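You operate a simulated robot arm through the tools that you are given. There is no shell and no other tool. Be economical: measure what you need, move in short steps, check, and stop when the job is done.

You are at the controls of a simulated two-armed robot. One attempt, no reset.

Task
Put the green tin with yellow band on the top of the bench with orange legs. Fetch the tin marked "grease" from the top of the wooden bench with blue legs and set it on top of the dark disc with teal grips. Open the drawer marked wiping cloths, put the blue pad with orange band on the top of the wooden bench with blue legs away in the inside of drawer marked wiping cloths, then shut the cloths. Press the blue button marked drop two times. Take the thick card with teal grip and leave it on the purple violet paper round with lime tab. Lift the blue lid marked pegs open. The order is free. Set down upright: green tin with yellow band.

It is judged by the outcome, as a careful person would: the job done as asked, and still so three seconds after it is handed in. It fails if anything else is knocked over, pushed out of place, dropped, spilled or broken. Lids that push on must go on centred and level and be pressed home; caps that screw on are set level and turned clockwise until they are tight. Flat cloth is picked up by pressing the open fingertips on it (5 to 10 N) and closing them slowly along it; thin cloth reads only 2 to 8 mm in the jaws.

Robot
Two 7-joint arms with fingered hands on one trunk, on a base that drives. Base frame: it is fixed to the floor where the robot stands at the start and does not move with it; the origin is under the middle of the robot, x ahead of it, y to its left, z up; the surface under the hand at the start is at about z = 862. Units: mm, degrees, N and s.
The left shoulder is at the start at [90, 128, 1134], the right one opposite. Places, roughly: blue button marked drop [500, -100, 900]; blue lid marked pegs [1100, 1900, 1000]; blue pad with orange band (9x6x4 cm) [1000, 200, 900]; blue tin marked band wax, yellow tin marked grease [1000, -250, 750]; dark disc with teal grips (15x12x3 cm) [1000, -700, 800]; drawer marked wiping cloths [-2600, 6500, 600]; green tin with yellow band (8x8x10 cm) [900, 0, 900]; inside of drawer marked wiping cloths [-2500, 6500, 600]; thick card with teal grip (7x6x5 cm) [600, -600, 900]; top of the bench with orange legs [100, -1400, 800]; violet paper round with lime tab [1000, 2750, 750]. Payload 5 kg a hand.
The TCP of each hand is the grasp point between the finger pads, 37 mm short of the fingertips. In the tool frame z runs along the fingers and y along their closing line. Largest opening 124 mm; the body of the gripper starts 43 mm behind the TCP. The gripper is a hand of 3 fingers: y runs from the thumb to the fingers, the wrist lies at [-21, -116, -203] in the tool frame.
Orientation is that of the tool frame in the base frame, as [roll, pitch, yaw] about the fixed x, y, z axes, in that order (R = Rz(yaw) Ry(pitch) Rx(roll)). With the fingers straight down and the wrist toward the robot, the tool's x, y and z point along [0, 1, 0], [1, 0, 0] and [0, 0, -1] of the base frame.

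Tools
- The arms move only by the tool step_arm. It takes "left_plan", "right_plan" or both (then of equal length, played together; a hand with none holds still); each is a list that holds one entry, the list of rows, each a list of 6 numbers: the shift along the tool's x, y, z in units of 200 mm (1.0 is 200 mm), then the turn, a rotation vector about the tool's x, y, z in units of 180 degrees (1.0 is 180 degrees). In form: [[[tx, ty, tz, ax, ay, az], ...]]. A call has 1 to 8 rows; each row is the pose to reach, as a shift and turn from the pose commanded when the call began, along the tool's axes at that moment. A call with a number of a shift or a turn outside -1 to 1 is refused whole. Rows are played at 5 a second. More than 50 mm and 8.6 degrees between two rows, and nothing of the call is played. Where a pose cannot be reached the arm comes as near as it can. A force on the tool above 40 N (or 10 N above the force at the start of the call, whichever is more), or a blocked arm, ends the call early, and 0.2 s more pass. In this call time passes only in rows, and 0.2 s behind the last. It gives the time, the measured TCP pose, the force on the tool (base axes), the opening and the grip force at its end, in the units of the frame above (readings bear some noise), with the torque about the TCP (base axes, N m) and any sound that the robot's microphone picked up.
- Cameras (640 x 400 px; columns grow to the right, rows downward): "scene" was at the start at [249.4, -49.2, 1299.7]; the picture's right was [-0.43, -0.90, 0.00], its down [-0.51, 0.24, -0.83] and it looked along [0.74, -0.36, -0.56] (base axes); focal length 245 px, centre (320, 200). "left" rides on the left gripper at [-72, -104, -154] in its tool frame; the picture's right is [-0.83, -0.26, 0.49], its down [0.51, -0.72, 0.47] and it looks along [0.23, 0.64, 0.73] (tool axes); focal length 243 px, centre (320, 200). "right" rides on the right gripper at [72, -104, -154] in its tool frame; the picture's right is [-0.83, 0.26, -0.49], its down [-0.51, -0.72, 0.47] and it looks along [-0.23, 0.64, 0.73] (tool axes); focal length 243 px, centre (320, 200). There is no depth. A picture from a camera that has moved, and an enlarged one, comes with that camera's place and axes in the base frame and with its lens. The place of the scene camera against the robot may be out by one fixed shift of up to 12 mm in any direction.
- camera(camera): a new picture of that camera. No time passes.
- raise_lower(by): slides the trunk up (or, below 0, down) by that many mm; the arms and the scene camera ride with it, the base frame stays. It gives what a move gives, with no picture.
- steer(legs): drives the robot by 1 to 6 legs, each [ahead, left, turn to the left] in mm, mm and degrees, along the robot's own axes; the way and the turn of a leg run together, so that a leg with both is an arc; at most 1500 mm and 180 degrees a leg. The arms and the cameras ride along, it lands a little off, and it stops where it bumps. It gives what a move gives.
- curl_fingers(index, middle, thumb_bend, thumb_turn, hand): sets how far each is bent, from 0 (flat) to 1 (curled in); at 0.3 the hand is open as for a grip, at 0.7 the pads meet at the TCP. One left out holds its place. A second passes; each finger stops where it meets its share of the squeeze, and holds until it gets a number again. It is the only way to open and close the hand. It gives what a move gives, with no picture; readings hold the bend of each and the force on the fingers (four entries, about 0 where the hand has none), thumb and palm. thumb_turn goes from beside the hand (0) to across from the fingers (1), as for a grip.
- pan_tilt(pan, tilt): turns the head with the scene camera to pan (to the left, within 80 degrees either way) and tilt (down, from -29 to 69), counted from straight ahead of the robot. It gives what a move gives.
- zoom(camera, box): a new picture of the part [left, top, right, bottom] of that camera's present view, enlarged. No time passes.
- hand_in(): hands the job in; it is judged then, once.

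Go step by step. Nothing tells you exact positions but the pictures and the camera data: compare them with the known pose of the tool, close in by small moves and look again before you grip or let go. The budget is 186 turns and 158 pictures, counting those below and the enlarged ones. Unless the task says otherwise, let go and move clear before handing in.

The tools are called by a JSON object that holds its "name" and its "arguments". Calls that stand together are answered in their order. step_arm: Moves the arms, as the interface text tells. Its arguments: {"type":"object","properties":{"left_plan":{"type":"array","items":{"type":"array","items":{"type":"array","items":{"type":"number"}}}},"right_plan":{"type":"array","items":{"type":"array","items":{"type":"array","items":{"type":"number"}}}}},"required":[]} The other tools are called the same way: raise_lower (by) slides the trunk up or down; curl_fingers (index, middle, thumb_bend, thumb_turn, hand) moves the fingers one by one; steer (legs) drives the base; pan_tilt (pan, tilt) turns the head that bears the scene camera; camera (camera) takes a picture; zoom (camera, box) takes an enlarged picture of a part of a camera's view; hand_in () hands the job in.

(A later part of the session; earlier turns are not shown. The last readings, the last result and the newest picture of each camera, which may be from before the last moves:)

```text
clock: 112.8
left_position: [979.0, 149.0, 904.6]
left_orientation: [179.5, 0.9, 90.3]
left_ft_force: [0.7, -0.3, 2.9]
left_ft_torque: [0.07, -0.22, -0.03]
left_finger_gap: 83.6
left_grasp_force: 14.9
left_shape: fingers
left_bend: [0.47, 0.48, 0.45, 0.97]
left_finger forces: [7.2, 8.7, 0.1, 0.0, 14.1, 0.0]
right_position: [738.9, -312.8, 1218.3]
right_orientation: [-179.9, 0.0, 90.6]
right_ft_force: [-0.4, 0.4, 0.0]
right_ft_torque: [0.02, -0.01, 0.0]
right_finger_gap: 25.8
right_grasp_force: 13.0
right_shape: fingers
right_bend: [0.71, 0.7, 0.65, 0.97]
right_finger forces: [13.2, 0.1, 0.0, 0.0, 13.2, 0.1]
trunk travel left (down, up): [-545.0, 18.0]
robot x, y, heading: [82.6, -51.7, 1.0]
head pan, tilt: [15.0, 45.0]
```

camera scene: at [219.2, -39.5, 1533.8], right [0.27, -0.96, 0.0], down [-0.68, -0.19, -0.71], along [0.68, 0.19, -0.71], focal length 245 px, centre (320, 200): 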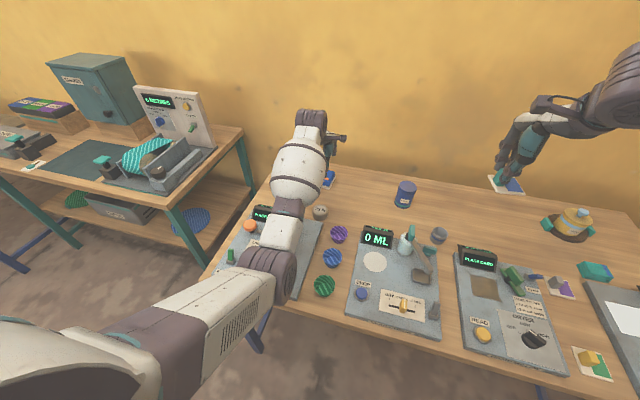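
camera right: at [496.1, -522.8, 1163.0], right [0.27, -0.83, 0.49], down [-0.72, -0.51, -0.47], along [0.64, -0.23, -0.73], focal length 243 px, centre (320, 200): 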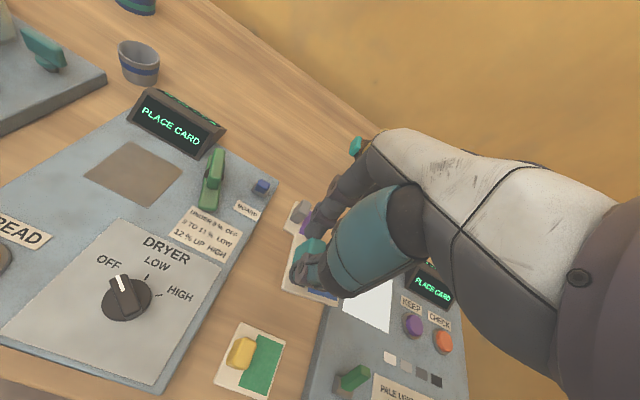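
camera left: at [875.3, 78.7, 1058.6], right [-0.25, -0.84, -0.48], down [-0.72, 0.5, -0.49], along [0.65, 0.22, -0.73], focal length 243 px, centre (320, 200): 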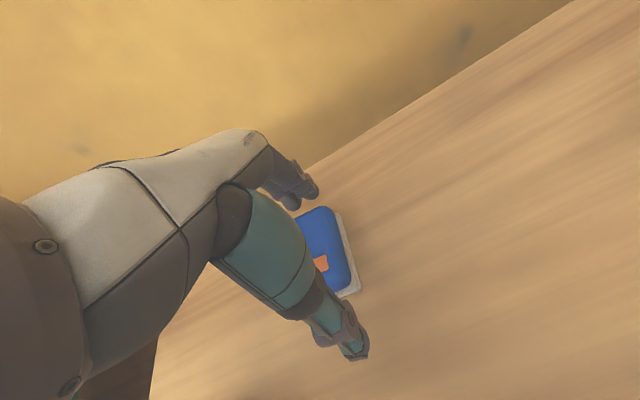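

Well gripped on all fingers. I lift the pad and check.

{"name": "step_arm", "arguments": {"left_plan": [[[0, 0, -0.1, 0, 0, 0], [0, 0, -0.3, 0, 0, 0], [0, 0, -0.5, 0, 0, 0], [0, -0.1, -0.7, 0, 0, 0], [0, -0.3, -0.85, 0, 0, 0], [0, -0.5, -0.95, 0, 0, 0], [0, -0.7, -0.98, 0, 0, 0]]]}}

{"name": "steer", "arguments": {"legs": [[-450, 0, 0]]}}

{"name": "pan_tilt", "arguments": {"pan": 45, "tilt": 35}}

{"name": "camera", "arguments": {"camera": "scene"}}

{"name": "camera", "arguments": {"camera": "left"}}

```text
clock: 114.3
left_position: [838.6, 150.8, 1098.4]
left_orientation: [179.5, 0.9, 90.3]
left_ft_force: [0.0, 0.0, 0.0]
left_ft_torque: [0.0, -0.04, 0.01]
left_finger_gap: 83.5
left_grasp_force: 15.1
left_shape: fingers
left_bend: [0.48, 0.48, 0.45, 0.97]
left_finger forces: [6.8, 7.8, 0.1, 0.0, 14.7, 0.0]
right_position: [739.4, -312.3, 1218.0]
right_orientation: [179.9, 0.0, 90.5]
right_ft_force: [-0.4, 0.6, 0.0]
right_ft_torque: [-0.01, -0.06, -0.04]
right_finger_gap: 25.7
right_grasp_force: 13.3
right_shape: fingers
right_bend: [0.71, 0.7, 0.65, 0.97]
right_finger forces: [13.2, 0.1, 0.1, 0.1, 13.2, 0.0]
trunk travel left (down, up): [-545.0, 18.0]
robot x, y, heading: [82.1, -55.0, 0.5]
head pan, tilt: [15.0, 45.0]
```

```text
clock: 117.1
left_position: [387.6, 141.5, 1096.0]
left_orientation: [179.6, 0.9, 89.8]
left_ft_force: [-0.3, 0.1, -0.4]
left_ft_torque: [-0.03, 0.04, -0.01]
left_finger_gap: 83.5
left_grasp_force: 14.6
left_shape: fingers
left_bend: [0.48, 0.48, 0.45, 0.97]
left_finger forces: [6.9, 7.8, 0.0, 0.0, 14.5, 0.1]
right_position: [283.4, -321.8, 1216.4]
right_orientation: [-179.9, 0.1, 90.1]
right_ft_force: [-0.8, -0.6, -0.2]
right_ft_torque: [0.0, 0.04, 0.04]
right_finger_gap: 25.6
right_grasp_force: 13.2
right_shape: fingers
right_bend: [0.71, 0.7, 0.65, 0.97]
right_finger forces: [13.1, 0.1, 0.0, 0.1, 13.2, 0.1]
trunk travel left (down, up): [-545.0, 18.0]
robot x, y, heading: [-374.2, -56.8, 0.0]
head pan, tilt: [15.0, 45.0]
```

```text
clock: 118.0
left_position: [385.7, 140.8, 1099.2]
left_orientation: [179.6, 0.9, 89.9]
left_ft_force: [0.0, -0.1, -0.1]
left_ft_torque: [0.02, -0.01, -0.04]
left_finger_gap: 83.9
left_grasp_force: 14.6
left_shape: fingers
left_bend: [0.48, 0.48, 0.45, 0.97]
left_finger forces: [6.8, 7.8, 0.0, 0.1, 14.6, 0.0]
right_position: [282.0, -321.3, 1218.1]
right_orientation: [180.0, 0.0, 90.1]
right_ft_force: [0.3, 0.3, -0.1]
right_ft_torque: [-0.02, 0.02, 0.02]
right_finger_gap: 25.6
right_grasp_force: 13.0
right_shape: fingers
right_bend: [0.71, 0.7, 0.65, 0.97]
right_finger forces: [13.2, 0.1, 0.1, 0.1, 13.2, 0.0]
trunk travel left (down, up): [-545.0, 18.0]
robot x, y, heading: [-371.2, -54.3, -0.1]
head pan, tilt: [45.0, 35.0]
```

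```text
58 pictures are left
camera scene: at [-252.8, -3.0, 1548.8], right [0.71, -0.71, 0.0], down [-0.41, -0.41, -0.82], along [0.58, 0.58, -0.57], focal length 245 px, centre (320, 200)
```

scene: 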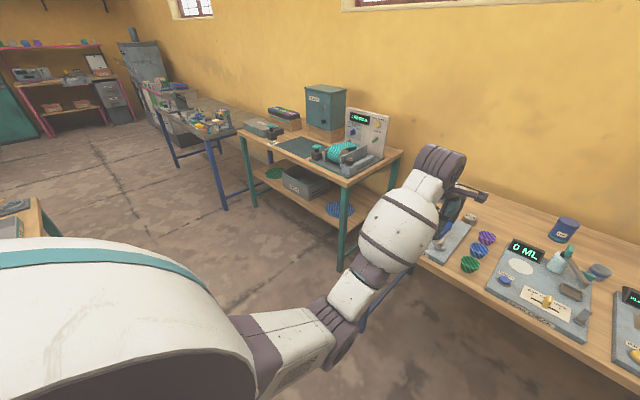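

```text
57 pictures are left
camera left: at [280.5, 71.1, 1252.8], right [-0.26, -0.84, -0.48], down [-0.72, 0.5, -0.49], along [0.65, 0.22, -0.73], focal length 243 px, centre (320, 200)
```

left: 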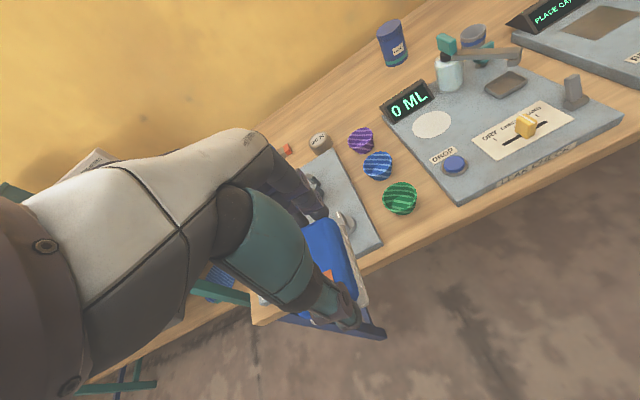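

The pad is secure. I turn left and go down the aisle toward the pegs lid and the violet round, then look.

{"name": "steer", "arguments": {"legs": [[0, 0, 90], [0, -350, 0], [850, 0, 0]]}}

{"name": "pan_tilt", "arguments": {"pan": -30, "tilt": 25}}

{"name": "camera", "arguments": {"camera": "scene"}}

```text
clock: 129.7
left_position: [-229.4, 1561.8, 1099.4]
left_orientation: [179.6, 0.9, -179.6]
left_ft_force: [0.9, 0.6, -0.6]
left_ft_torque: [0.0, -0.02, 0.02]
left_finger_gap: 83.0
left_grasp_force: 13.7
left_shape: fingers
left_bend: [0.48, 0.49, 0.45, 0.97]
left_finger forces: [6.6, 7.3, 0.1, 0.1, 13.9, 0.1]
right_position: [233.6, 1461.4, 1219.9]
right_orientation: [179.9, 0.0, -179.2]
right_ft_force: [-0.5, -0.6, -0.5]
right_ft_torque: [0.0, -0.04, 0.02]
right_finger_gap: 25.3
right_grasp_force: 12.7
right_shape: fingers
right_bend: [0.71, 0.7, 0.65, 0.97]
right_finger forces: [12.6, 0.2, 0.1, 0.0, 12.6, 0.1]
trunk travel left (down, up): [-545.0, 18.0]
robot x, y, heading: [-23.2, 804.8, 90.8]
head pan, tilt: [45.0, 35.0]
```

```text
clock: 131.2
left_position: [-228.9, 1562.3, 1097.4]
left_orientation: [179.5, 0.9, -179.4]
left_ft_force: [0.2, -0.8, -1.3]
left_ft_torque: [0.02, 0.0, -0.01]
left_finger_gap: 83.1
left_grasp_force: 13.5
left_shape: fingers
left_bend: [0.48, 0.49, 0.45, 0.97]
left_finger forces: [6.5, 7.4, 0.0, 0.0, 13.9, 0.1]
right_position: [234.9, 1464.2, 1218.4]
right_orientation: [180.0, 0.0, -179.1]
right_ft_force: [-0.7, -0.4, -0.6]
right_ft_torque: [0.0, -0.02, -0.03]
right_finger_gap: 25.5
right_grasp_force: 12.8
right_shape: fingers
right_bend: [0.71, 0.7, 0.65, 0.97]
right_finger forces: [12.6, 0.2, 0.0, 0.0, 12.4, 0.0]
trunk travel left (down, up): [-545.0, 18.0]
robot x, y, heading: [-23.9, 810.4, 90.9]
head pan, tilt: [-30.0, 25.0]
```

```text
56 pictures are left
camera scene: at [25.0, 929.5, 1564.5], right [0.87, -0.49, 0.0], down [-0.21, -0.37, -0.91], along [0.44, 0.79, -0.42], focal length 245 px, centre (320, 200)
```

scene: 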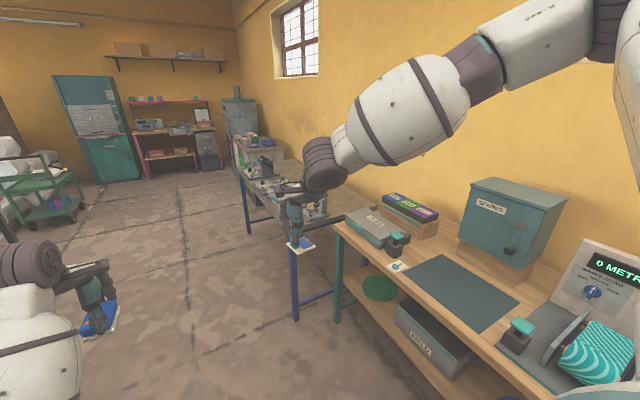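

I zoom in to read the labels.

{"name": "zoom", "arguments": {"camera": "scene", "box": [330, 160, 570, 310]}}

{"name": "zoom", "arguments": {"camera": "scene", "box": [220, 90, 350, 230]}}

```text
2.67 times, centred on (450, 235) of scene
camera zoom: at [25.0, 929.5, 1564.5], right [0.87, -0.49, 0.0], down [-0.21, -0.37, -0.91], along [0.44, 0.79, -0.42], focal length 654 px, centre (-27, 107)
```

zoom: 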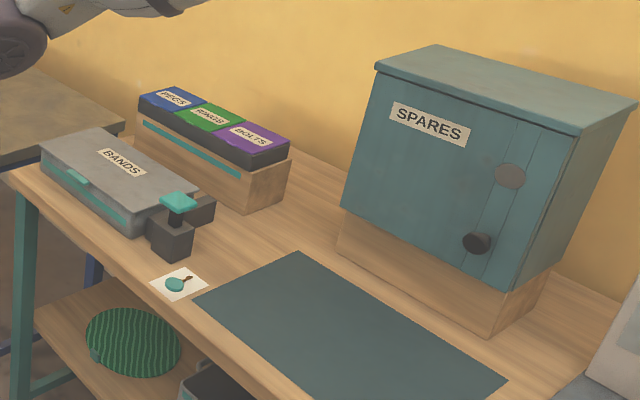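

```text
2.86 times, centred on (285, 160) of scene
camera zoom: at [25.0, 929.5, 1564.5], right [0.87, -0.49, 0.0], down [-0.21, -0.37, -0.91], along [0.44, 0.79, -0.42], focal length 701 px, centre (420, 314)
```

zoom: 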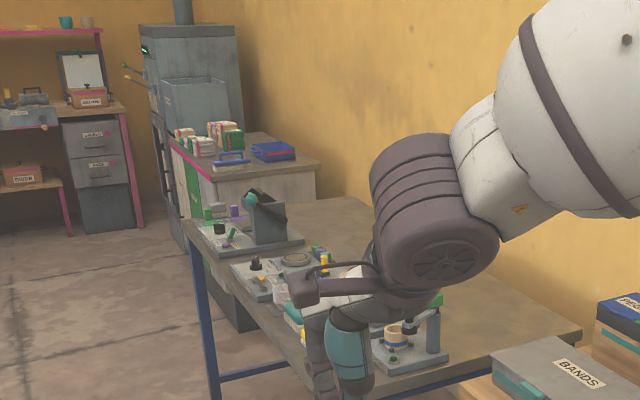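

The organizer's blue PEGS lid is at the back of the teal-legged bench. I'll first deliver the card: drive to the next bench and face it to find the violet round.

{"name": "steer", "arguments": {"legs": [[1500, 0, 0], [560, 0, 0], [0, 0, -90]]}}

{"name": "pan_tilt", "arguments": {"pan": -15, "tilt": 35}}

{"name": "camera", "arguments": {"camera": "scene"}}

```text
clock: 145.4
left_position: [681.8, 3119.4, 1097.9]
left_orientation: [179.6, 0.9, 91.4]
left_ft_force: [0.0, 0.4, -0.3]
left_ft_torque: [-0.01, -0.02, 0.0]
left_finger_gap: 82.6
left_grasp_force: 13.4
left_shape: fingers
left_bend: [0.48, 0.49, 0.45, 0.97]
left_finger forces: [6.4, 7.1, 0.0, 0.1, 13.3, 0.1]
right_position: [590.1, 2654.2, 1217.5]
right_orientation: [-180.0, 0.0, 91.6]
right_ft_force: [0.4, -0.6, -1.3]
right_ft_torque: [0.01, 0.0, -0.02]
right_finger_gap: 24.8
right_grasp_force: 12.5
right_shape: fingers
right_bend: [0.71, 0.7, 0.66, 0.97]
right_finger forces: [12.2, 0.3, 0.0, 0.0, 12.0, 0.0]
trunk travel left (down, up): [-545.0, 18.0]
robot x, y, heading: [-69.7, 2902.0, 1.7]
head pan, tilt: [-30.0, 25.0]
```

```text
clock: 146.1
left_position: [682.2, 3119.2, 1097.5]
left_orientation: [179.5, 0.9, 91.5]
left_ft_force: [-0.5, -0.6, -1.1]
left_ft_torque: [0.0, 0.0, -0.06]
left_finger_gap: 82.6
left_grasp_force: 13.4
left_shape: fingers
left_bend: [0.48, 0.49, 0.45, 0.97]
left_finger forces: [6.2, 7.1, 0.1, 0.0, 13.2, 0.0]
right_position: [590.1, 2654.7, 1217.5]
right_orientation: [-180.0, 0.0, 91.7]
right_ft_force: [0.0, 0.3, 0.0]
right_ft_torque: [0.0, 0.02, -0.02]
right_finger_gap: 24.9
right_grasp_force: 12.0
right_shape: fingers
right_bend: [0.71, 0.7, 0.66, 0.97]
right_finger forces: [12.2, 0.2, 0.0, 0.0, 12.2, 0.1]
trunk travel left (down, up): [-545.0, 18.0]
robot x, y, heading: [-67.5, 2902.6, 1.7]
head pan, tilt: [-15.0, 35.0]
```

```text
53 pictures are left
camera scene: at [72.3, 2873.2, 1548.8], right [-0.23, -0.97, 0.0], down [-0.56, 0.13, -0.82], along [0.8, -0.19, -0.57], focal length 245 px, centre (320, 200)
```

scene: 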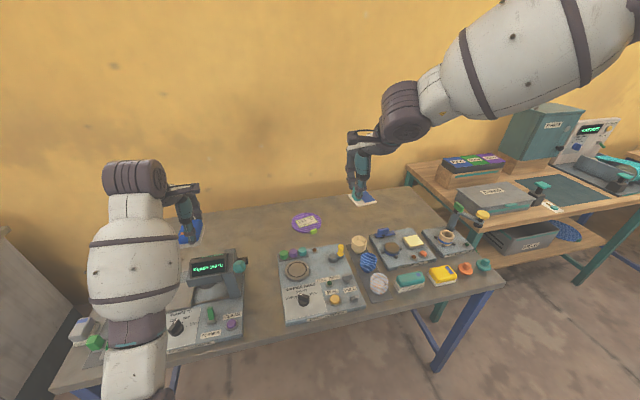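

The violet round with lime tab lies mid-bench at about [990, 2720]. I lower the trunk to reach the lower bench and look from both cameras.

{"name": "zoom", "arguments": {"camera": "scene", "box": [260, 180, 400, 270]}}

{"name": "camera", "arguments": {"camera": "right"}}

```text
4.44 times, centred on (330, 225) of scene
camera zoom: at [72.3, 2873.2, 1548.8], right [-0.23, -0.97, 0.0], down [-0.56, 0.13, -0.82], along [0.8, -0.19, -0.57], focal length 1090 px, centre (276, 89)
```

zoom: 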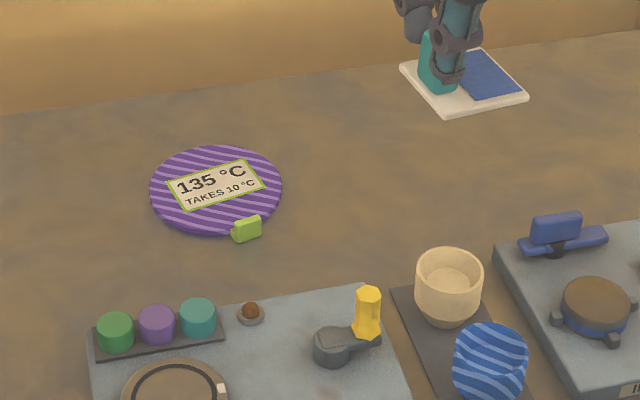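

```text
51 pictures are left
camera right: at [484.2, 2724.0, 1370.9], right [0.29, -0.82, 0.49], down [-0.71, -0.53, -0.47], along [0.65, -0.21, -0.73], focal length 243 px, centre (320, 200)
```

right: 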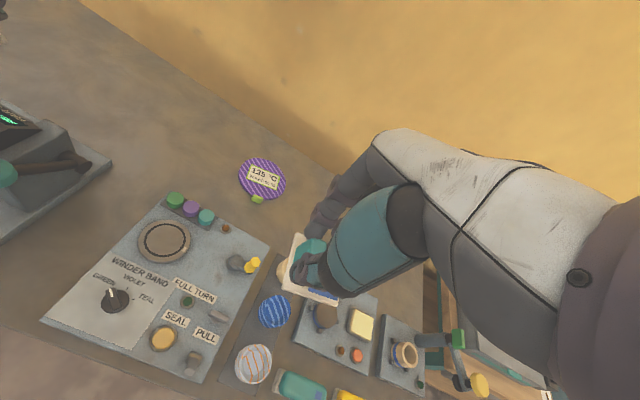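

The bench top is about z 820 and the round near [932, 2743]. I drive 110 mm closer and straighten.

{"name": "steer", "arguments": {"legs": [[110, 0, -1.7]]}}

{"name": "step_arm", "arguments": {"right_plan": [[[0.1, 0.15, 0.1, 0, 0, 0], [0.2, 0.3, 0.25, 0, 0, 0], [0.3, 0.45, 0.4, 0, 0, 0], [0.35, 0.55, 0.55, 0, 0, 0], [0.4, 0.65, 0.7, 0, 0, 0], [0.4, 0.75, 0.8, 0, 0, 0]]]}}

{"name": "camera", "arguments": {"camera": "right"}}

{"name": "zoom", "arguments": {"camera": "scene", "box": [220, 140, 420, 290]}}

```text
clock: 147.3
left_position: [792.6, 3098.8, 1100.8]
left_orientation: [179.3, 0.9, 89.6]
left_ft_force: [0.0, -0.1, 0.3]
left_ft_torque: [0.01, -0.01, 0.03]
left_finger_gap: 82.2
left_grasp_force: 12.9
left_shape: fingers
left_bend: [0.48, 0.49, 0.45, 0.97]
left_finger forces: [6.3, 7.2, 0.0, 0.1, 13.5, 0.0]
right_position: [688.0, 2637.4, 1221.4]
right_orientation: [179.8, 0.0, 89.9]
right_ft_force: [-0.6, 0.0, -0.1]
right_ft_torque: [-0.03, -0.03, -0.03]
right_finger_gap: 24.8
right_grasp_force: 12.6
right_shape: fingers
right_bend: [0.71, 0.7, 0.66, 0.97]
right_finger forces: [12.2, 0.2, 0.0, 0.0, 12.2, 0.0]
trunk travel left (down, up): [-545.0, 18.0]
robot x, y, heading: [35.7, 2903.4, -0.4]
head pan, tilt: [-15.0, 35.0]
```

```text
clock: 148.7
left_position: [797.1, 3098.1, 1095.0]
left_orientation: [179.7, 0.8, 89.6]
left_ft_force: [-0.3, -0.1, -0.6]
left_ft_torque: [-0.03, -0.01, 0.03]
left_finger_gap: 82.4
left_grasp_force: 13.2
left_shape: fingers
left_bend: [0.48, 0.49, 0.45, 0.97]
left_finger forces: [6.3, 7.2, 0.0, 0.0, 13.5, 0.0]
right_position: [842.8, 2714.8, 1055.6]
right_orientation: [-179.9, 0.0, 89.9]
right_ft_force: [0.4, -0.1, -0.7]
right_ft_torque: [0.01, 0.04, -0.01]
right_finger_gap: 25.0
right_grasp_force: 12.0
right_shape: fingers
right_bend: [0.71, 0.7, 0.66, 0.97]
right_finger forces: [12.2, 0.2, 0.0, 0.1, 12.1, 0.0]
trunk travel left (down, up): [-545.0, 18.0]
robot x, y, heading: [36.6, 2902.8, -0.1]
head pan, tilt: [-15.0, 35.0]
```

```text
50 pictures are left
camera right: at [738.5, 2788.4, 1208.6], right [0.26, -0.83, 0.49], down [-0.72, -0.51, -0.47], along [0.64, -0.23, -0.73], focal length 243 px, centre (320, 200)
```

right: 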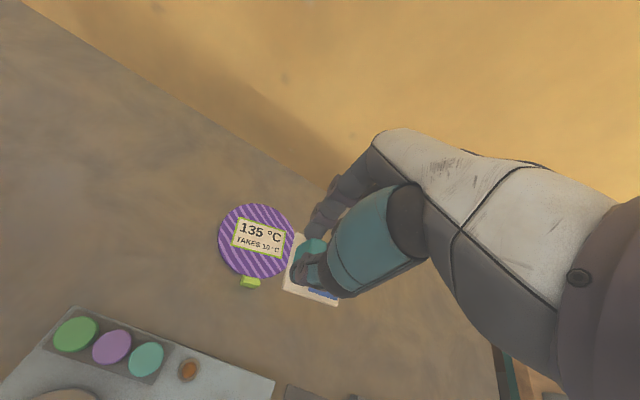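

```text
2.67 times, centred on (320, 215) of scene
camera zoom: at [182.4, 2870.0, 1548.4], right [-0.26, -0.97, 0.0], down [-0.56, 0.15, -0.82], along [0.79, -0.21, -0.57], focal length 654 px, centre (320, 160)
```

zoom: 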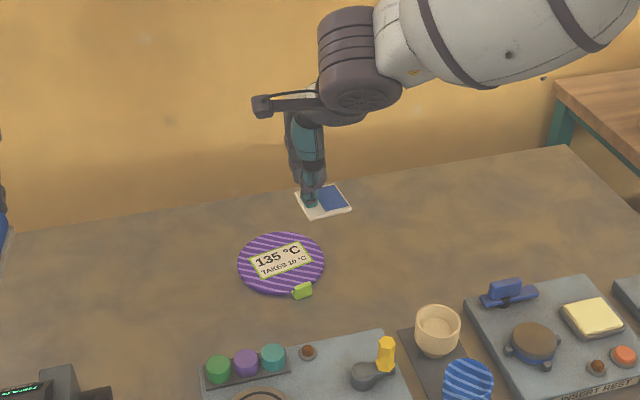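

Triangulated: round centre [921, 2748], surface z ~828. The card's centre hangs about 20 mm right of the grip, so I aim the hand at [926, 2768] and lower to a 3 cm gap.

{"name": "step_arm", "arguments": {"right_plan": [[[0.08, 0.12, 0.05, 0, 0, 0], [0.16, 0.24, 0.15, 0, 0, 0], [0.22, 0.34, 0.3, 0, 0, 0], [0.265, 0.415, 0.45, 0, 0, 0], [0.265, 0.415, 0.6, 0, 0, 0], [0.265, 0.415, 0.73, 0, 0, 0]]]}}

{"name": "zoom", "arguments": {"camera": "right", "box": [200, 150, 440, 300]}}

{"name": "zoom", "arguments": {"camera": "scene", "box": [250, 170, 390, 260]}}

```text
clock: 150.1
left_position: [795.1, 3098.4, 1100.0]
left_orientation: [179.6, 0.8, 89.5]
left_ft_force: [0.2, 0.4, -0.4]
left_ft_torque: [-0.03, -0.01, 0.0]
left_finger_gap: 82.4
left_grasp_force: 13.1
left_shape: fingers
left_bend: [0.48, 0.49, 0.45, 0.97]
left_finger forces: [6.2, 7.2, 0.0, 0.0, 13.6, 0.0]
right_position: [860.4, 2717.9, 979.9]
right_orientation: [179.9, -0.1, 90.0]
right_ft_force: [0.0, 0.0, -0.4]
right_ft_torque: [-0.06, 0.0, 0.01]
right_finger_gap: 24.8
right_grasp_force: 11.4
right_shape: fingers
right_bend: [0.71, 0.7, 0.66, 0.97]
right_finger forces: [12.0, 0.3, 0.0, 0.0, 12.1, 0.0]
right hand out of reach, approached as far as the arm can: row 2, 3, 4, 5, 6
trunk travel left (down, up): [-545.0, 18.0]
robot x, y, heading: [35.1, 2902.7, -0.0]
head pan, tilt: [-15.0, 35.0]
```

```text
2.67 times, centred on (320, 225) of right
camera zoom: at [755.5, 2790.1, 1133.5], right [0.26, -0.83, 0.49], down [-0.72, -0.51, -0.47], along [0.64, -0.23, -0.73], focal length 647 px, centre (320, 133)
```

zoom: 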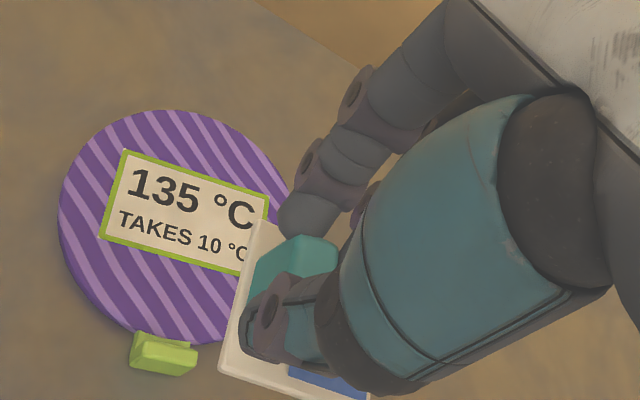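

```text
4.44 times, centred on (320, 215) of scene
camera zoom: at [179.1, 2870.6, 1548.9], right [-0.26, -0.97, 0.0], down [-0.55, 0.15, -0.82], along [0.79, -0.21, -0.57], focal length 1090 px, centre (320, 133)
```

zoom: 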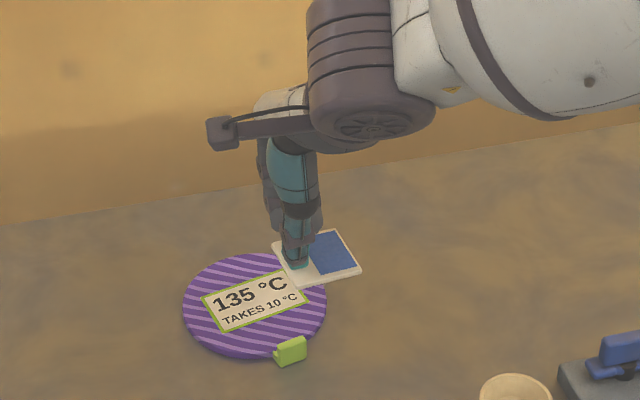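

The right arm is at its reach limit with the trunk so high. I lift both hands a little and lower the trunk 100 mm.

{"name": "step_arm", "arguments": {"left_plan": [[[0, 0, -0.2, 0, 0, 0], [0, 0, -0.4, 0, 0, 0]]]}}

{"name": "raise_lower", "arguments": {"by": -100}}

{"name": "step_arm", "arguments": {"right_plan": [[[0.0, 0.0, -0.05, 0, 0, 0]]]}}

```text
clock: 150.7
left_position: [796.2, 3100.3, 1179.7]
left_orientation: [179.5, 0.9, 89.6]
left_ft_force: [0.1, -0.1, -0.4]
left_ft_torque: [0.03, -0.03, 0.04]
left_finger_gap: 82.4
left_grasp_force: 13.4
left_shape: fingers
left_bend: [0.48, 0.49, 0.45, 0.97]
left_finger forces: [6.3, 7.1, 0.0, 0.1, 13.4, 0.0]
right_position: [860.3, 2717.3, 982.2]
right_orientation: [179.8, -0.1, 90.0]
right_ft_force: [-0.6, -0.5, 0.1]
right_ft_torque: [-0.01, -0.03, 0.01]
right_finger_gap: 24.7
right_grasp_force: 11.9
right_shape: fingers
right_bend: [0.71, 0.7, 0.66, 0.97]
right_finger forces: [12.1, 0.3, 0.0, 0.0, 12.1, 0.0]
trunk travel left (down, up): [-545.0, 18.0]
robot x, y, heading: [38.9, 2904.9, 0.1]
head pan, tilt: [-15.0, 35.0]
```

```text
clock: 152.1
left_position: [795.7, 3098.8, 1077.2]
left_orientation: [179.5, 0.9, 89.7]
left_ft_force: [-0.2, 1.2, 0.0]
left_ft_torque: [-0.02, 0.03, 0.03]
left_finger_gap: 82.5
left_grasp_force: 13.5
left_shape: fingers
left_bend: [0.48, 0.49, 0.45, 0.97]
left_finger forces: [6.2, 7.1, 0.1, 0.0, 13.3, 0.1]
right_position: [861.2, 2716.3, 878.2]
right_orientation: [179.9, 0.0, 90.0]
right_ft_force: [0.4, 1.2, 0.2]
right_ft_torque: [0.0, 0.02, -0.01]
right_finger_gap: 19.4
right_grasp_force: 9.9
right_shape: fingers
right_bend: [0.71, 0.7, 0.67, 0.97]
right_finger forces: [10.1, 0.2, 0.0, 0.0, 10.0, 0.0]
trunk travel left (down, up): [-445.0, 118.0]
robot x, y, heading: [38.0, 2905.0, 0.1]
head pan, tilt: [-15.0, 35.0]
```

```text
clock: 152.5
left_position: [795.4, 3099.1, 1079.1]
left_orientation: [179.5, 0.9, 89.7]
left_ft_force: [0.4, 0.4, -1.0]
left_ft_torque: [-0.04, 0.0, -0.01]
left_finger_gap: 82.5
left_grasp_force: 12.9
left_shape: fingers
left_bend: [0.48, 0.49, 0.45, 0.97]
left_finger forces: [6.3, 7.1, 0.0, 0.0, 13.4, 0.0]
right_position: [860.9, 2716.6, 889.0]
right_orientation: [-180.0, -0.1, 89.9]
right_ft_force: [-0.7, -0.3, 0.1]
right_ft_torque: [0.01, 0.02, 0.01]
right_finger_gap: 19.2
right_grasp_force: 10.5
right_shape: fingers
right_bend: [0.71, 0.7, 0.67, 0.97]
right_finger forces: [10.0, 0.1, 0.0, 0.1, 10.0, 0.0]
trunk travel left (down, up): [-445.0, 118.0]
robot x, y, heading: [34.9, 2905.6, 0.2]
head pan, tilt: [-15.0, 35.0]
```

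The grip gap changed (25→19 mm) so the card may have touched something. I raise 40 mm and look.

{"name": "step_arm", "arguments": {"right_plan": [[[0.0, 0.0, -0.1, 0, 0, 0], [0.0, 0.0, -0.2, 0, 0, 0]]]}}

{"name": "zoom", "arguments": {"camera": "right", "box": [200, 150, 440, 300]}}

{"name": "zoom", "arguments": {"camera": "scene", "box": [220, 140, 380, 260]}}

```text
clock: 153.1
left_position: [794.8, 3099.7, 1079.1]
left_orientation: [179.5, 0.9, 89.6]
left_ft_force: [-0.3, 0.4, -1.4]
left_ft_torque: [0.01, 0.01, -0.05]
left_finger_gap: 82.2
left_grasp_force: 13.2
left_shape: fingers
left_bend: [0.48, 0.49, 0.45, 0.97]
left_finger forces: [6.2, 7.1, 0.0, 0.0, 13.3, 0.1]
right_position: [861.4, 2714.2, 929.5]
right_orientation: [179.9, 0.1, 90.1]
right_ft_force: [-0.4, -0.4, -1.5]
right_ft_torque: [-0.01, -0.02, 0.02]
right_finger_gap: 19.4
right_grasp_force: 9.9
right_shape: fingers
right_bend: [0.71, 0.7, 0.67, 0.97]
right_finger forces: [10.0, 0.0, 0.1, 0.1, 10.0, 0.0]
trunk travel left (down, up): [-445.0, 118.0]
robot x, y, heading: [40.0, 2904.9, 0.0]
head pan, tilt: [-15.0, 35.0]
```

```text
2.67 times, centred on (320, 225) of right
camera zoom: at [756.8, 2787.6, 1082.4], right [0.26, -0.83, 0.49], down [-0.72, -0.51, -0.47], along [0.64, -0.23, -0.73], focal length 647 px, centre (320, 133)
```

zoom: 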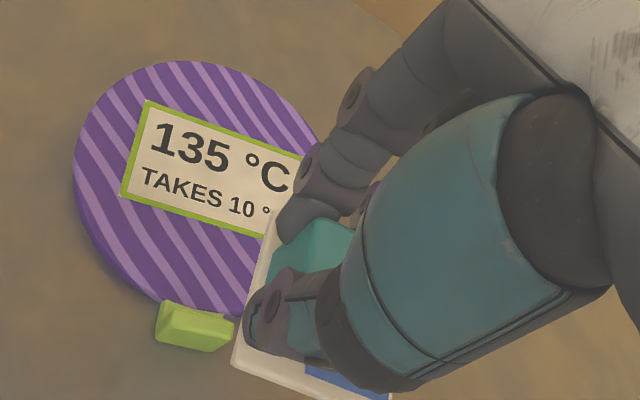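

```text
3.33 times, centred on (300, 200) of scene
camera zoom: at [256.8, 2871.2, 1425.6], right [-0.26, -0.97, 0.0], down [-0.55, 0.15, -0.82], along [0.79, -0.21, -0.57], focal length 818 px, centre (387, 200)
```

zoom: 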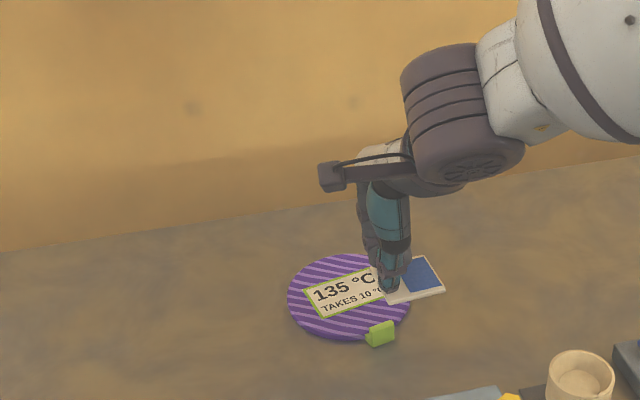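

The card is still level in hand. I move it over the round's centre and lower to just above it.

{"name": "step_arm", "arguments": {"right_plan": [[[0.1, 0.08, 0, 0, 0, 0], [0.2, 0.16, 0.0, 0, 0, 0], [0.285, 0.235, 0.0, 0, 0, 0], [0.285, 0.235, 0.1, 0, 0, 0], [0.285, 0.235, 0.2, 0, 0, 0]]]}}

{"name": "zoom", "arguments": {"camera": "right", "box": [200, 150, 440, 300]}}

{"name": "zoom", "arguments": {"camera": "scene", "box": [220, 170, 380, 270]}}

```text
clock: 154.3
left_position: [796.5, 3099.1, 1077.7]
left_orientation: [179.6, 0.9, 89.6]
left_ft_force: [-1.1, 0.4, -0.2]
left_ft_torque: [0.0, 0.0, -0.04]
left_finger_gap: 82.6
left_grasp_force: 13.3
left_shape: fingers
left_bend: [0.48, 0.49, 0.45, 0.97]
left_finger forces: [6.3, 7.1, 0.0, 0.0, 13.4, 0.1]
right_position: [910.0, 2773.2, 888.5]
right_orientation: [179.9, 0.0, 89.9]
right_ft_force: [0.5, -0.3, -1.0]
right_ft_torque: [-0.05, 0.0, 0.0]
right_finger_gap: 19.2
right_grasp_force: 10.0
right_shape: fingers
right_bend: [0.71, 0.7, 0.67, 0.97]
right_finger forces: [10.1, 0.1, 0.1, 0.1, 10.1, 0.0]
trunk travel left (down, up): [-445.0, 118.0]
robot x, y, heading: [37.8, 2909.1, -0.1]
head pan, tilt: [-15.0, 35.0]
```

```text
2.67 times, centred on (320, 225) of right
camera zoom: at [806.6, 2845.6, 1041.8], right [0.26, -0.83, 0.49], down [-0.72, -0.51, -0.47], along [0.64, -0.23, -0.73], focal length 647 px, centre (320, 133)
```

zoom: 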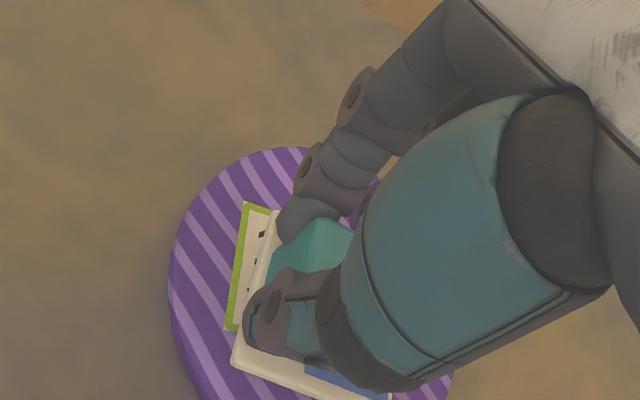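

```text
4.00 times, centred on (300, 220) of scene
camera zoom: at [258.6, 2870.5, 1425.3], right [-0.26, -0.97, 0.0], down [-0.55, 0.15, -0.82], along [0.79, -0.21, -0.57], focal length 981 px, centre (400, 120)
```

zoom: 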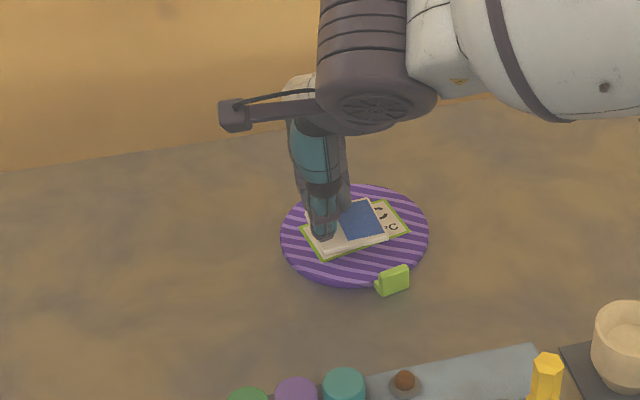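

Card is nicely over the round. I lower in small steps to contact.

{"name": "step_arm", "arguments": {"right_plan": [[[-0.02, 0, 0.02, 0, 0, 0], [-0.02, 0, 0.04, 0, 0, 0], [-0.02, 0, 0.05, 0, 0, 0], [-0.02, 0, 0.06, 0, 0, 0]]]}}

```text
clock: 155.3
left_position: [795.5, 3099.9, 1077.2]
left_orientation: [179.5, 0.9, 89.7]
left_ft_force: [-0.5, 0.1, 0.0]
left_ft_torque: [0.03, 0.0, 0.01]
left_finger_gap: 82.4
left_grasp_force: 13.2
left_shape: fingers
left_bend: [0.48, 0.49, 0.45, 0.97]
left_finger forces: [6.4, 7.1, 0.0, 0.1, 13.4, 0.0]
right_position: [909.3, 2767.8, 878.5]
right_orientation: [-179.9, -0.1, 90.0]
right_ft_force: [0.1, 0.0, -0.2]
right_ft_torque: [0.04, 0.01, 0.0]
right_finger_gap: 19.2
right_grasp_force: 10.0
right_shape: fingers
right_bend: [0.71, 0.7, 0.67, 0.97]
right_finger forces: [10.2, 0.0, 0.0, 0.1, 10.1, 0.0]
trunk travel left (down, up): [-445.0, 118.0]
robot x, y, heading: [35.9, 2903.6, -0.1]
head pan, tilt: [-15.0, 35.0]
```

{"name": "step_arm", "arguments": {"right_plan": [[[0, 0, 0.01, 0, 0, 0], [0, 0, 0.02, 0, 0, 0], [0, 0, 0.03, 0, 0, 0], [0, 0, 0.04, 0, 0, 0]]]}}

```text
clock: 156.3
left_position: [794.6, 3099.4, 1078.7]
left_orientation: [179.5, 0.9, 89.6]
left_ft_force: [0.0, 0.7, -1.8]
left_ft_torque: [-0.01, -0.01, 0.02]
left_finger_gap: 82.4
left_grasp_force: 13.2
left_shape: fingers
left_bend: [0.48, 0.49, 0.45, 0.97]
left_finger forces: [6.3, 7.1, 0.0, 0.0, 13.4, 0.1]
right_position: [908.8, 2767.9, 868.1]
right_orientation: [179.9, -0.1, 90.0]
right_ft_force: [-0.4, -0.2, -0.4]
right_ft_torque: [0.04, -0.03, -0.01]
right_finger_gap: 19.1
right_grasp_force: 10.0
right_shape: fingers
right_bend: [0.71, 0.7, 0.67, 0.97]
right_finger forces: [10.1, 0.2, 0.2, 0.1, 10.1, 0.0]
trunk travel left (down, up): [-445.0, 118.0]
robot x, y, heading: [35.8, 2901.6, -0.1]
head pan, tilt: [-15.0, 35.0]
```

Still no contact. I check the gap.

{"name": "zoom", "arguments": {"camera": "scene", "box": [260, 190, 360, 260]}}

```text
5.71 times, centred on (310, 225) of scene
camera zoom: at [257.9, 2870.8, 1425.4], right [-0.26, -0.97, 0.0], down [-0.55, 0.15, -0.82], along [0.79, -0.21, -0.57], focal length 1402 px, centre (377, 57)
```

zoom: 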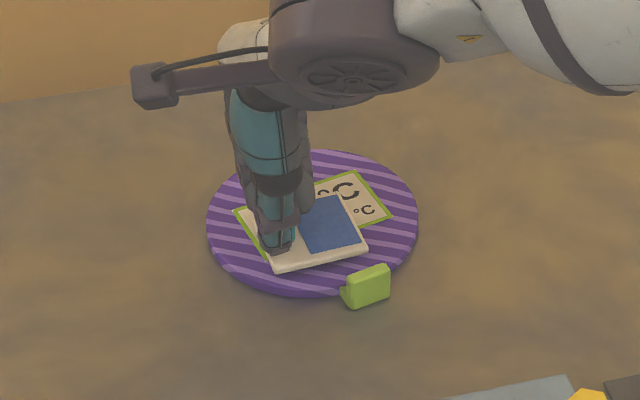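

Close. I shift 10 mm forward to stay centred and keep lowering.

{"name": "step_arm", "arguments": {"right_plan": [[[0, 0.05, 0.01, 0, 0, 0], [0, 0.05, 0.02, 0, 0, 0], [0, 0.05, 0.03, 0, 0, 0], [0, 0.05, 0.04, 0, 0, 0], [0, 0.05, 0.05, 0, 0, 0]]]}}

```text
clock: 157.5
left_position: [794.5, 3099.7, 1078.5]
left_orientation: [179.5, 0.9, 89.6]
left_ft_force: [1.0, 0.3, -0.1]
left_ft_torque: [0.0, -0.03, 0.02]
left_finger_gap: 82.4
left_grasp_force: 12.9
left_shape: fingers
left_bend: [0.48, 0.49, 0.45, 0.97]
left_finger forces: [6.2, 7.2, 0.1, 0.0, 13.4, 0.0]
right_position: [919.8, 2768.5, 860.7]
right_orientation: [179.9, 0.0, 89.9]
right_ft_force: [-0.3, 0.0, 2.4]
right_ft_torque: [0.03, -0.04, 0.03]
right_finger_gap: 19.2
right_grasp_force: 10.3
right_shape: fingers
right_bend: [0.71, 0.7, 0.67, 0.97]
right_finger forces: [10.6, 0.1, 0.1, 0.0, 10.4, 0.0]
trunk travel left (down, up): [-445.0, 118.0]
robot x, y, heading: [37.9, 2904.2, 0.2]
head pan, tilt: [-15.0, 35.0]
```

Contact at z 861 (2.4 N). I open the hand and rise.

{"name": "curl_fingers", "arguments": {"hand": "right", "index": 0.5, "middle": 0.5, "thumb_bend": 0.5}}

{"name": "step_arm", "arguments": {"right_plan": [[[0, 0, -0.05, 0, 0, 0], [0, 0, -0.2, 0, 0, 0], [0, 0, -0.4, 0, 0, 0], [0, -0.1, -0.6, 0, 0, 0], [0, -0.3, -0.75, 0, 0, 0], [0, -0.5, -0.85, 0, 0, 0]]]}}

{"name": "zoom", "arguments": {"camera": "scene", "box": [230, 180, 390, 280]}}

```text
clock: 158.5
left_position: [794.8, 3099.3, 1077.8]
left_orientation: [179.6, 0.9, 89.5]
left_ft_force: [0.2, 1.1, -1.9]
left_ft_torque: [-0.02, 0.01, -0.01]
left_finger_gap: 82.5
left_grasp_force: 13.2
left_shape: fingers
left_bend: [0.48, 0.49, 0.45, 0.97]
left_finger forces: [6.3, 7.1, 0.0, 0.0, 13.4, 0.0]
right_position: [918.2, 2768.2, 857.6]
right_orientation: [-180.0, 0.0, 90.0]
right_ft_force: [-0.4, -1.0, 0.4]
right_ft_torque: [0.05, -0.02, 0.0]
right_finger_gap: 67.0
right_grasp_force: 0.1
right_shape: fingers
right_bend: [0.5, 0.5, 0.5, 0.97]
right_finger forces: [0.0, 0.0, 0.0, 0.0, 0.1, 0.0]
trunk travel left (down, up): [-445.0, 118.0]
robot x, y, heading: [39.5, 2903.3, -0.1]
head pan, tilt: [-15.0, 35.0]
```

```text
clock: 159.9
left_position: [793.7, 3099.0, 1079.0]
left_orientation: [179.4, 0.8, 89.5]
left_ft_force: [0.1, 0.2, -0.5]
left_ft_torque: [-0.01, -0.03, 0.02]
left_finger_gap: 82.4
left_grasp_force: 13.5
left_shape: fingers
left_bend: [0.48, 0.49, 0.45, 0.97]
left_finger forces: [6.3, 7.1, 0.0, 0.0, 13.5, 0.0]
right_position: [815.6, 2768.3, 1031.6]
right_orientation: [179.9, 0.0, 89.9]
right_ft_force: [-1.1, 0.7, -0.2]
right_ft_torque: [-0.02, -0.03, 0.01]
right_finger_gap: 67.3
right_grasp_force: 0.0
right_shape: fingers
right_bend: [0.5, 0.5, 0.5, 0.97]
right_finger forces: [0.0, 0.0, 0.0, 0.0, 0.1, 0.0]
trunk travel left (down, up): [-445.0, 118.0]
robot x, y, heading: [36.6, 2904.1, -0.0]
head pan, tilt: [-15.0, 35.0]
```

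```text
4.00 times, centred on (310, 230) of scene
camera zoom: at [255.4, 2871.1, 1425.9], right [-0.26, -0.97, 0.0], down [-0.55, 0.15, -0.82], along [0.79, -0.21, -0.57], focal length 981 px, centre (360, 80)
```

zoom: 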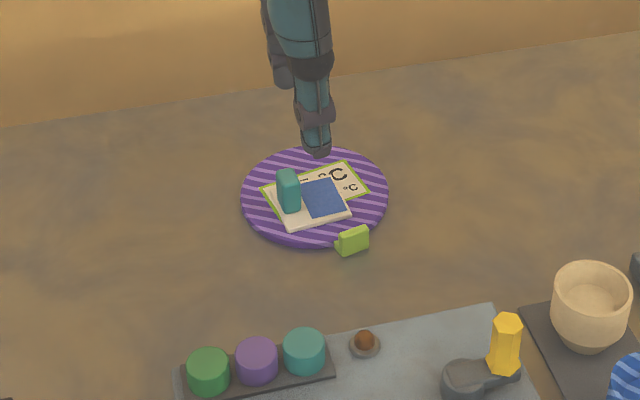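

The card rests on the violet round. Next the PEGS lid at about [1084, 1887, 970]: I pull the right hand back, back off, strafe right and face the box slightly turned left.

{"name": "step_arm", "arguments": {"right_plan": [[[0, -0.2, -0.1, 0, 0, 0], [0, -0.4, -0.2, 0, 0, 0], [0, -0.6, -0.3, 0, 0, 0]]]}}

{"name": "steer", "arguments": {"legs": [[-140, 0, 0], [0, -954, 0], [230, 0, 0], [0, 0, 12]]}}

{"name": "pan_tilt", "arguments": {"pan": -18, "tilt": 28}}

{"name": "camera", "arguments": {"camera": "scene"}}

{"name": "camera", "arguments": {"camera": "right"}}

```text
clock: 160.7
left_position: [794.0, 3099.8, 1080.1]
left_orientation: [179.5, 0.8, 89.7]
left_ft_force: [-0.4, 0.3, -1.4]
left_ft_torque: [0.02, -0.02, -0.01]
left_finger_gap: 82.4
left_grasp_force: 13.3
left_shape: fingers
left_bend: [0.48, 0.49, 0.45, 0.97]
left_finger forces: [6.3, 7.1, 0.1, 0.0, 13.4, 0.0]
right_position: [697.6, 2767.2, 1091.0]
right_orientation: [179.8, -0.1, 90.0]
right_ft_force: [0.4, -0.7, 0.3]
right_ft_torque: [0.01, 0.01, 0.01]
right_finger_gap: 67.2
right_grasp_force: 0.0
right_shape: fingers
right_bend: [0.5, 0.5, 0.5, 0.97]
right_finger forces: [0.0, 0.0, 0.0, 0.0, 0.0, 0.1]
trunk travel left (down, up): [-445.0, 118.0]
robot x, y, heading: [37.6, 2906.8, 0.0]
head pan, tilt: [-15.0, 35.0]
```

```text
clock: 172.4
left_position: [824.9, 2281.9, 1077.1]
left_orientation: [179.5, 0.9, 100.6]
left_ft_force: [0.2, 0.0, -0.7]
left_ft_torque: [-0.01, 0.0, 0.01]
left_finger_gap: 82.5
left_grasp_force: 13.5
left_shape: fingers
left_bend: [0.48, 0.49, 0.45, 0.97]
left_finger forces: [6.3, 7.2, 0.0, 0.0, 13.4, 0.1]
right_position: [794.4, 1939.6, 1089.3]
right_orientation: [180.0, -0.1, 100.9]
right_ft_force: [0.4, 0.8, 0.4]
right_ft_torque: [0.01, 0.01, -0.03]
right_finger_gap: 67.5
right_grasp_force: 0.1
right_shape: fingers
right_bend: [0.5, 0.5, 0.5, 0.97]
right_finger forces: [0.1, 0.0, 0.1, 0.1, 0.0, 0.0]
trunk travel left (down, up): [-445.0, 118.0]
robot x, y, heading: [118.3, 1946.9, 10.8]
head pan, tilt: [-15.0, 35.0]
```

```text
clock: 173.1
left_position: [825.2, 2284.6, 1078.1]
left_orientation: [179.6, 1.0, 100.6]
left_ft_force: [0.1, -0.9, -1.3]
left_ft_torque: [0.04, 0.0, 0.0]
left_finger_gap: 82.2
left_grasp_force: 13.3
left_shape: fingers
left_bend: [0.48, 0.49, 0.45, 0.97]
left_finger forces: [6.3, 7.2, 0.0, 0.0, 13.5, 0.0]
right_position: [795.4, 1938.4, 1090.5]
right_orientation: [180.0, 0.0, 100.9]
right_ft_force: [0.1, 0.3, 0.4]
right_ft_torque: [-0.07, 0.0, 0.01]
right_finger_gap: 67.4
right_grasp_force: 0.1
right_shape: fingers
right_bend: [0.5, 0.5, 0.5, 0.97]
right_finger forces: [0.0, 0.0, 0.0, 0.0, 0.0, 0.0]
trunk travel left (down, up): [-445.0, 118.0]
robot x, y, heading: [118.5, 1949.1, 10.6]
head pan, tilt: [-18.0, 28.0]
```

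```text
40 pictures are left
camera scene: at [341.9, 1951.3, 1436.3], right [-0.12, -0.99, 0.0], down [-0.47, 0.06, -0.88], along [0.88, -0.11, -0.47], focal length 245 px, centre (320, 200)
```

scene: 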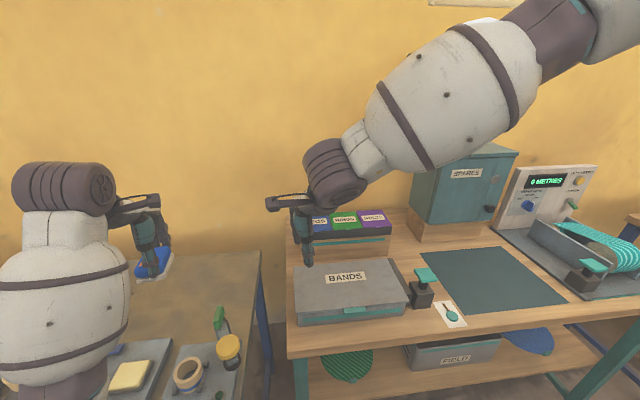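

```text
39 pictures are left
camera right: at [678.8, 1992.0, 1242.4], right [0.41, -0.77, 0.49], down [-0.61, -0.63, -0.47], along [0.67, -0.11, -0.73], focal length 243 px, centre (320, 200)
```

right: 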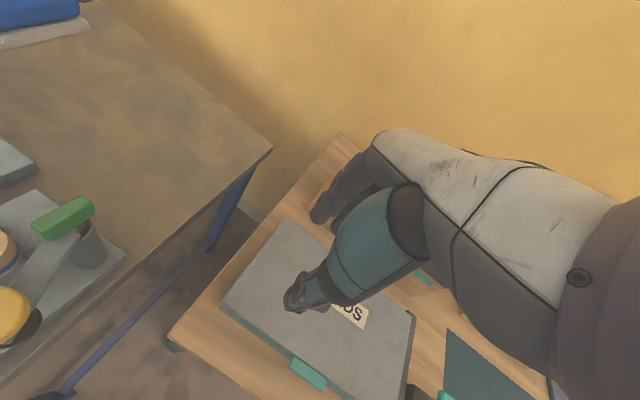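

I zoom on the organizer to see how the lids are built.

{"name": "zoom", "arguments": {"camera": "scene", "box": [270, 180, 430, 280]}}

```text
4.00 times, centred on (350, 230) of scene
camera zoom: at [341.9, 1951.3, 1436.3], right [-0.12, -0.99, 0.0], down [-0.47, 0.06, -0.88], along [0.88, -0.11, -0.47], focal length 981 px, centre (200, 80)
```

zoom: 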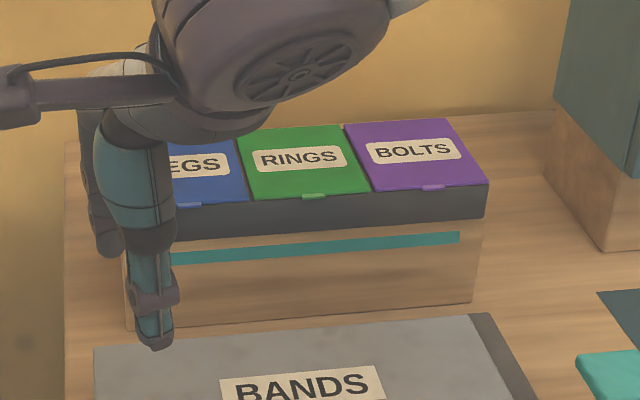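

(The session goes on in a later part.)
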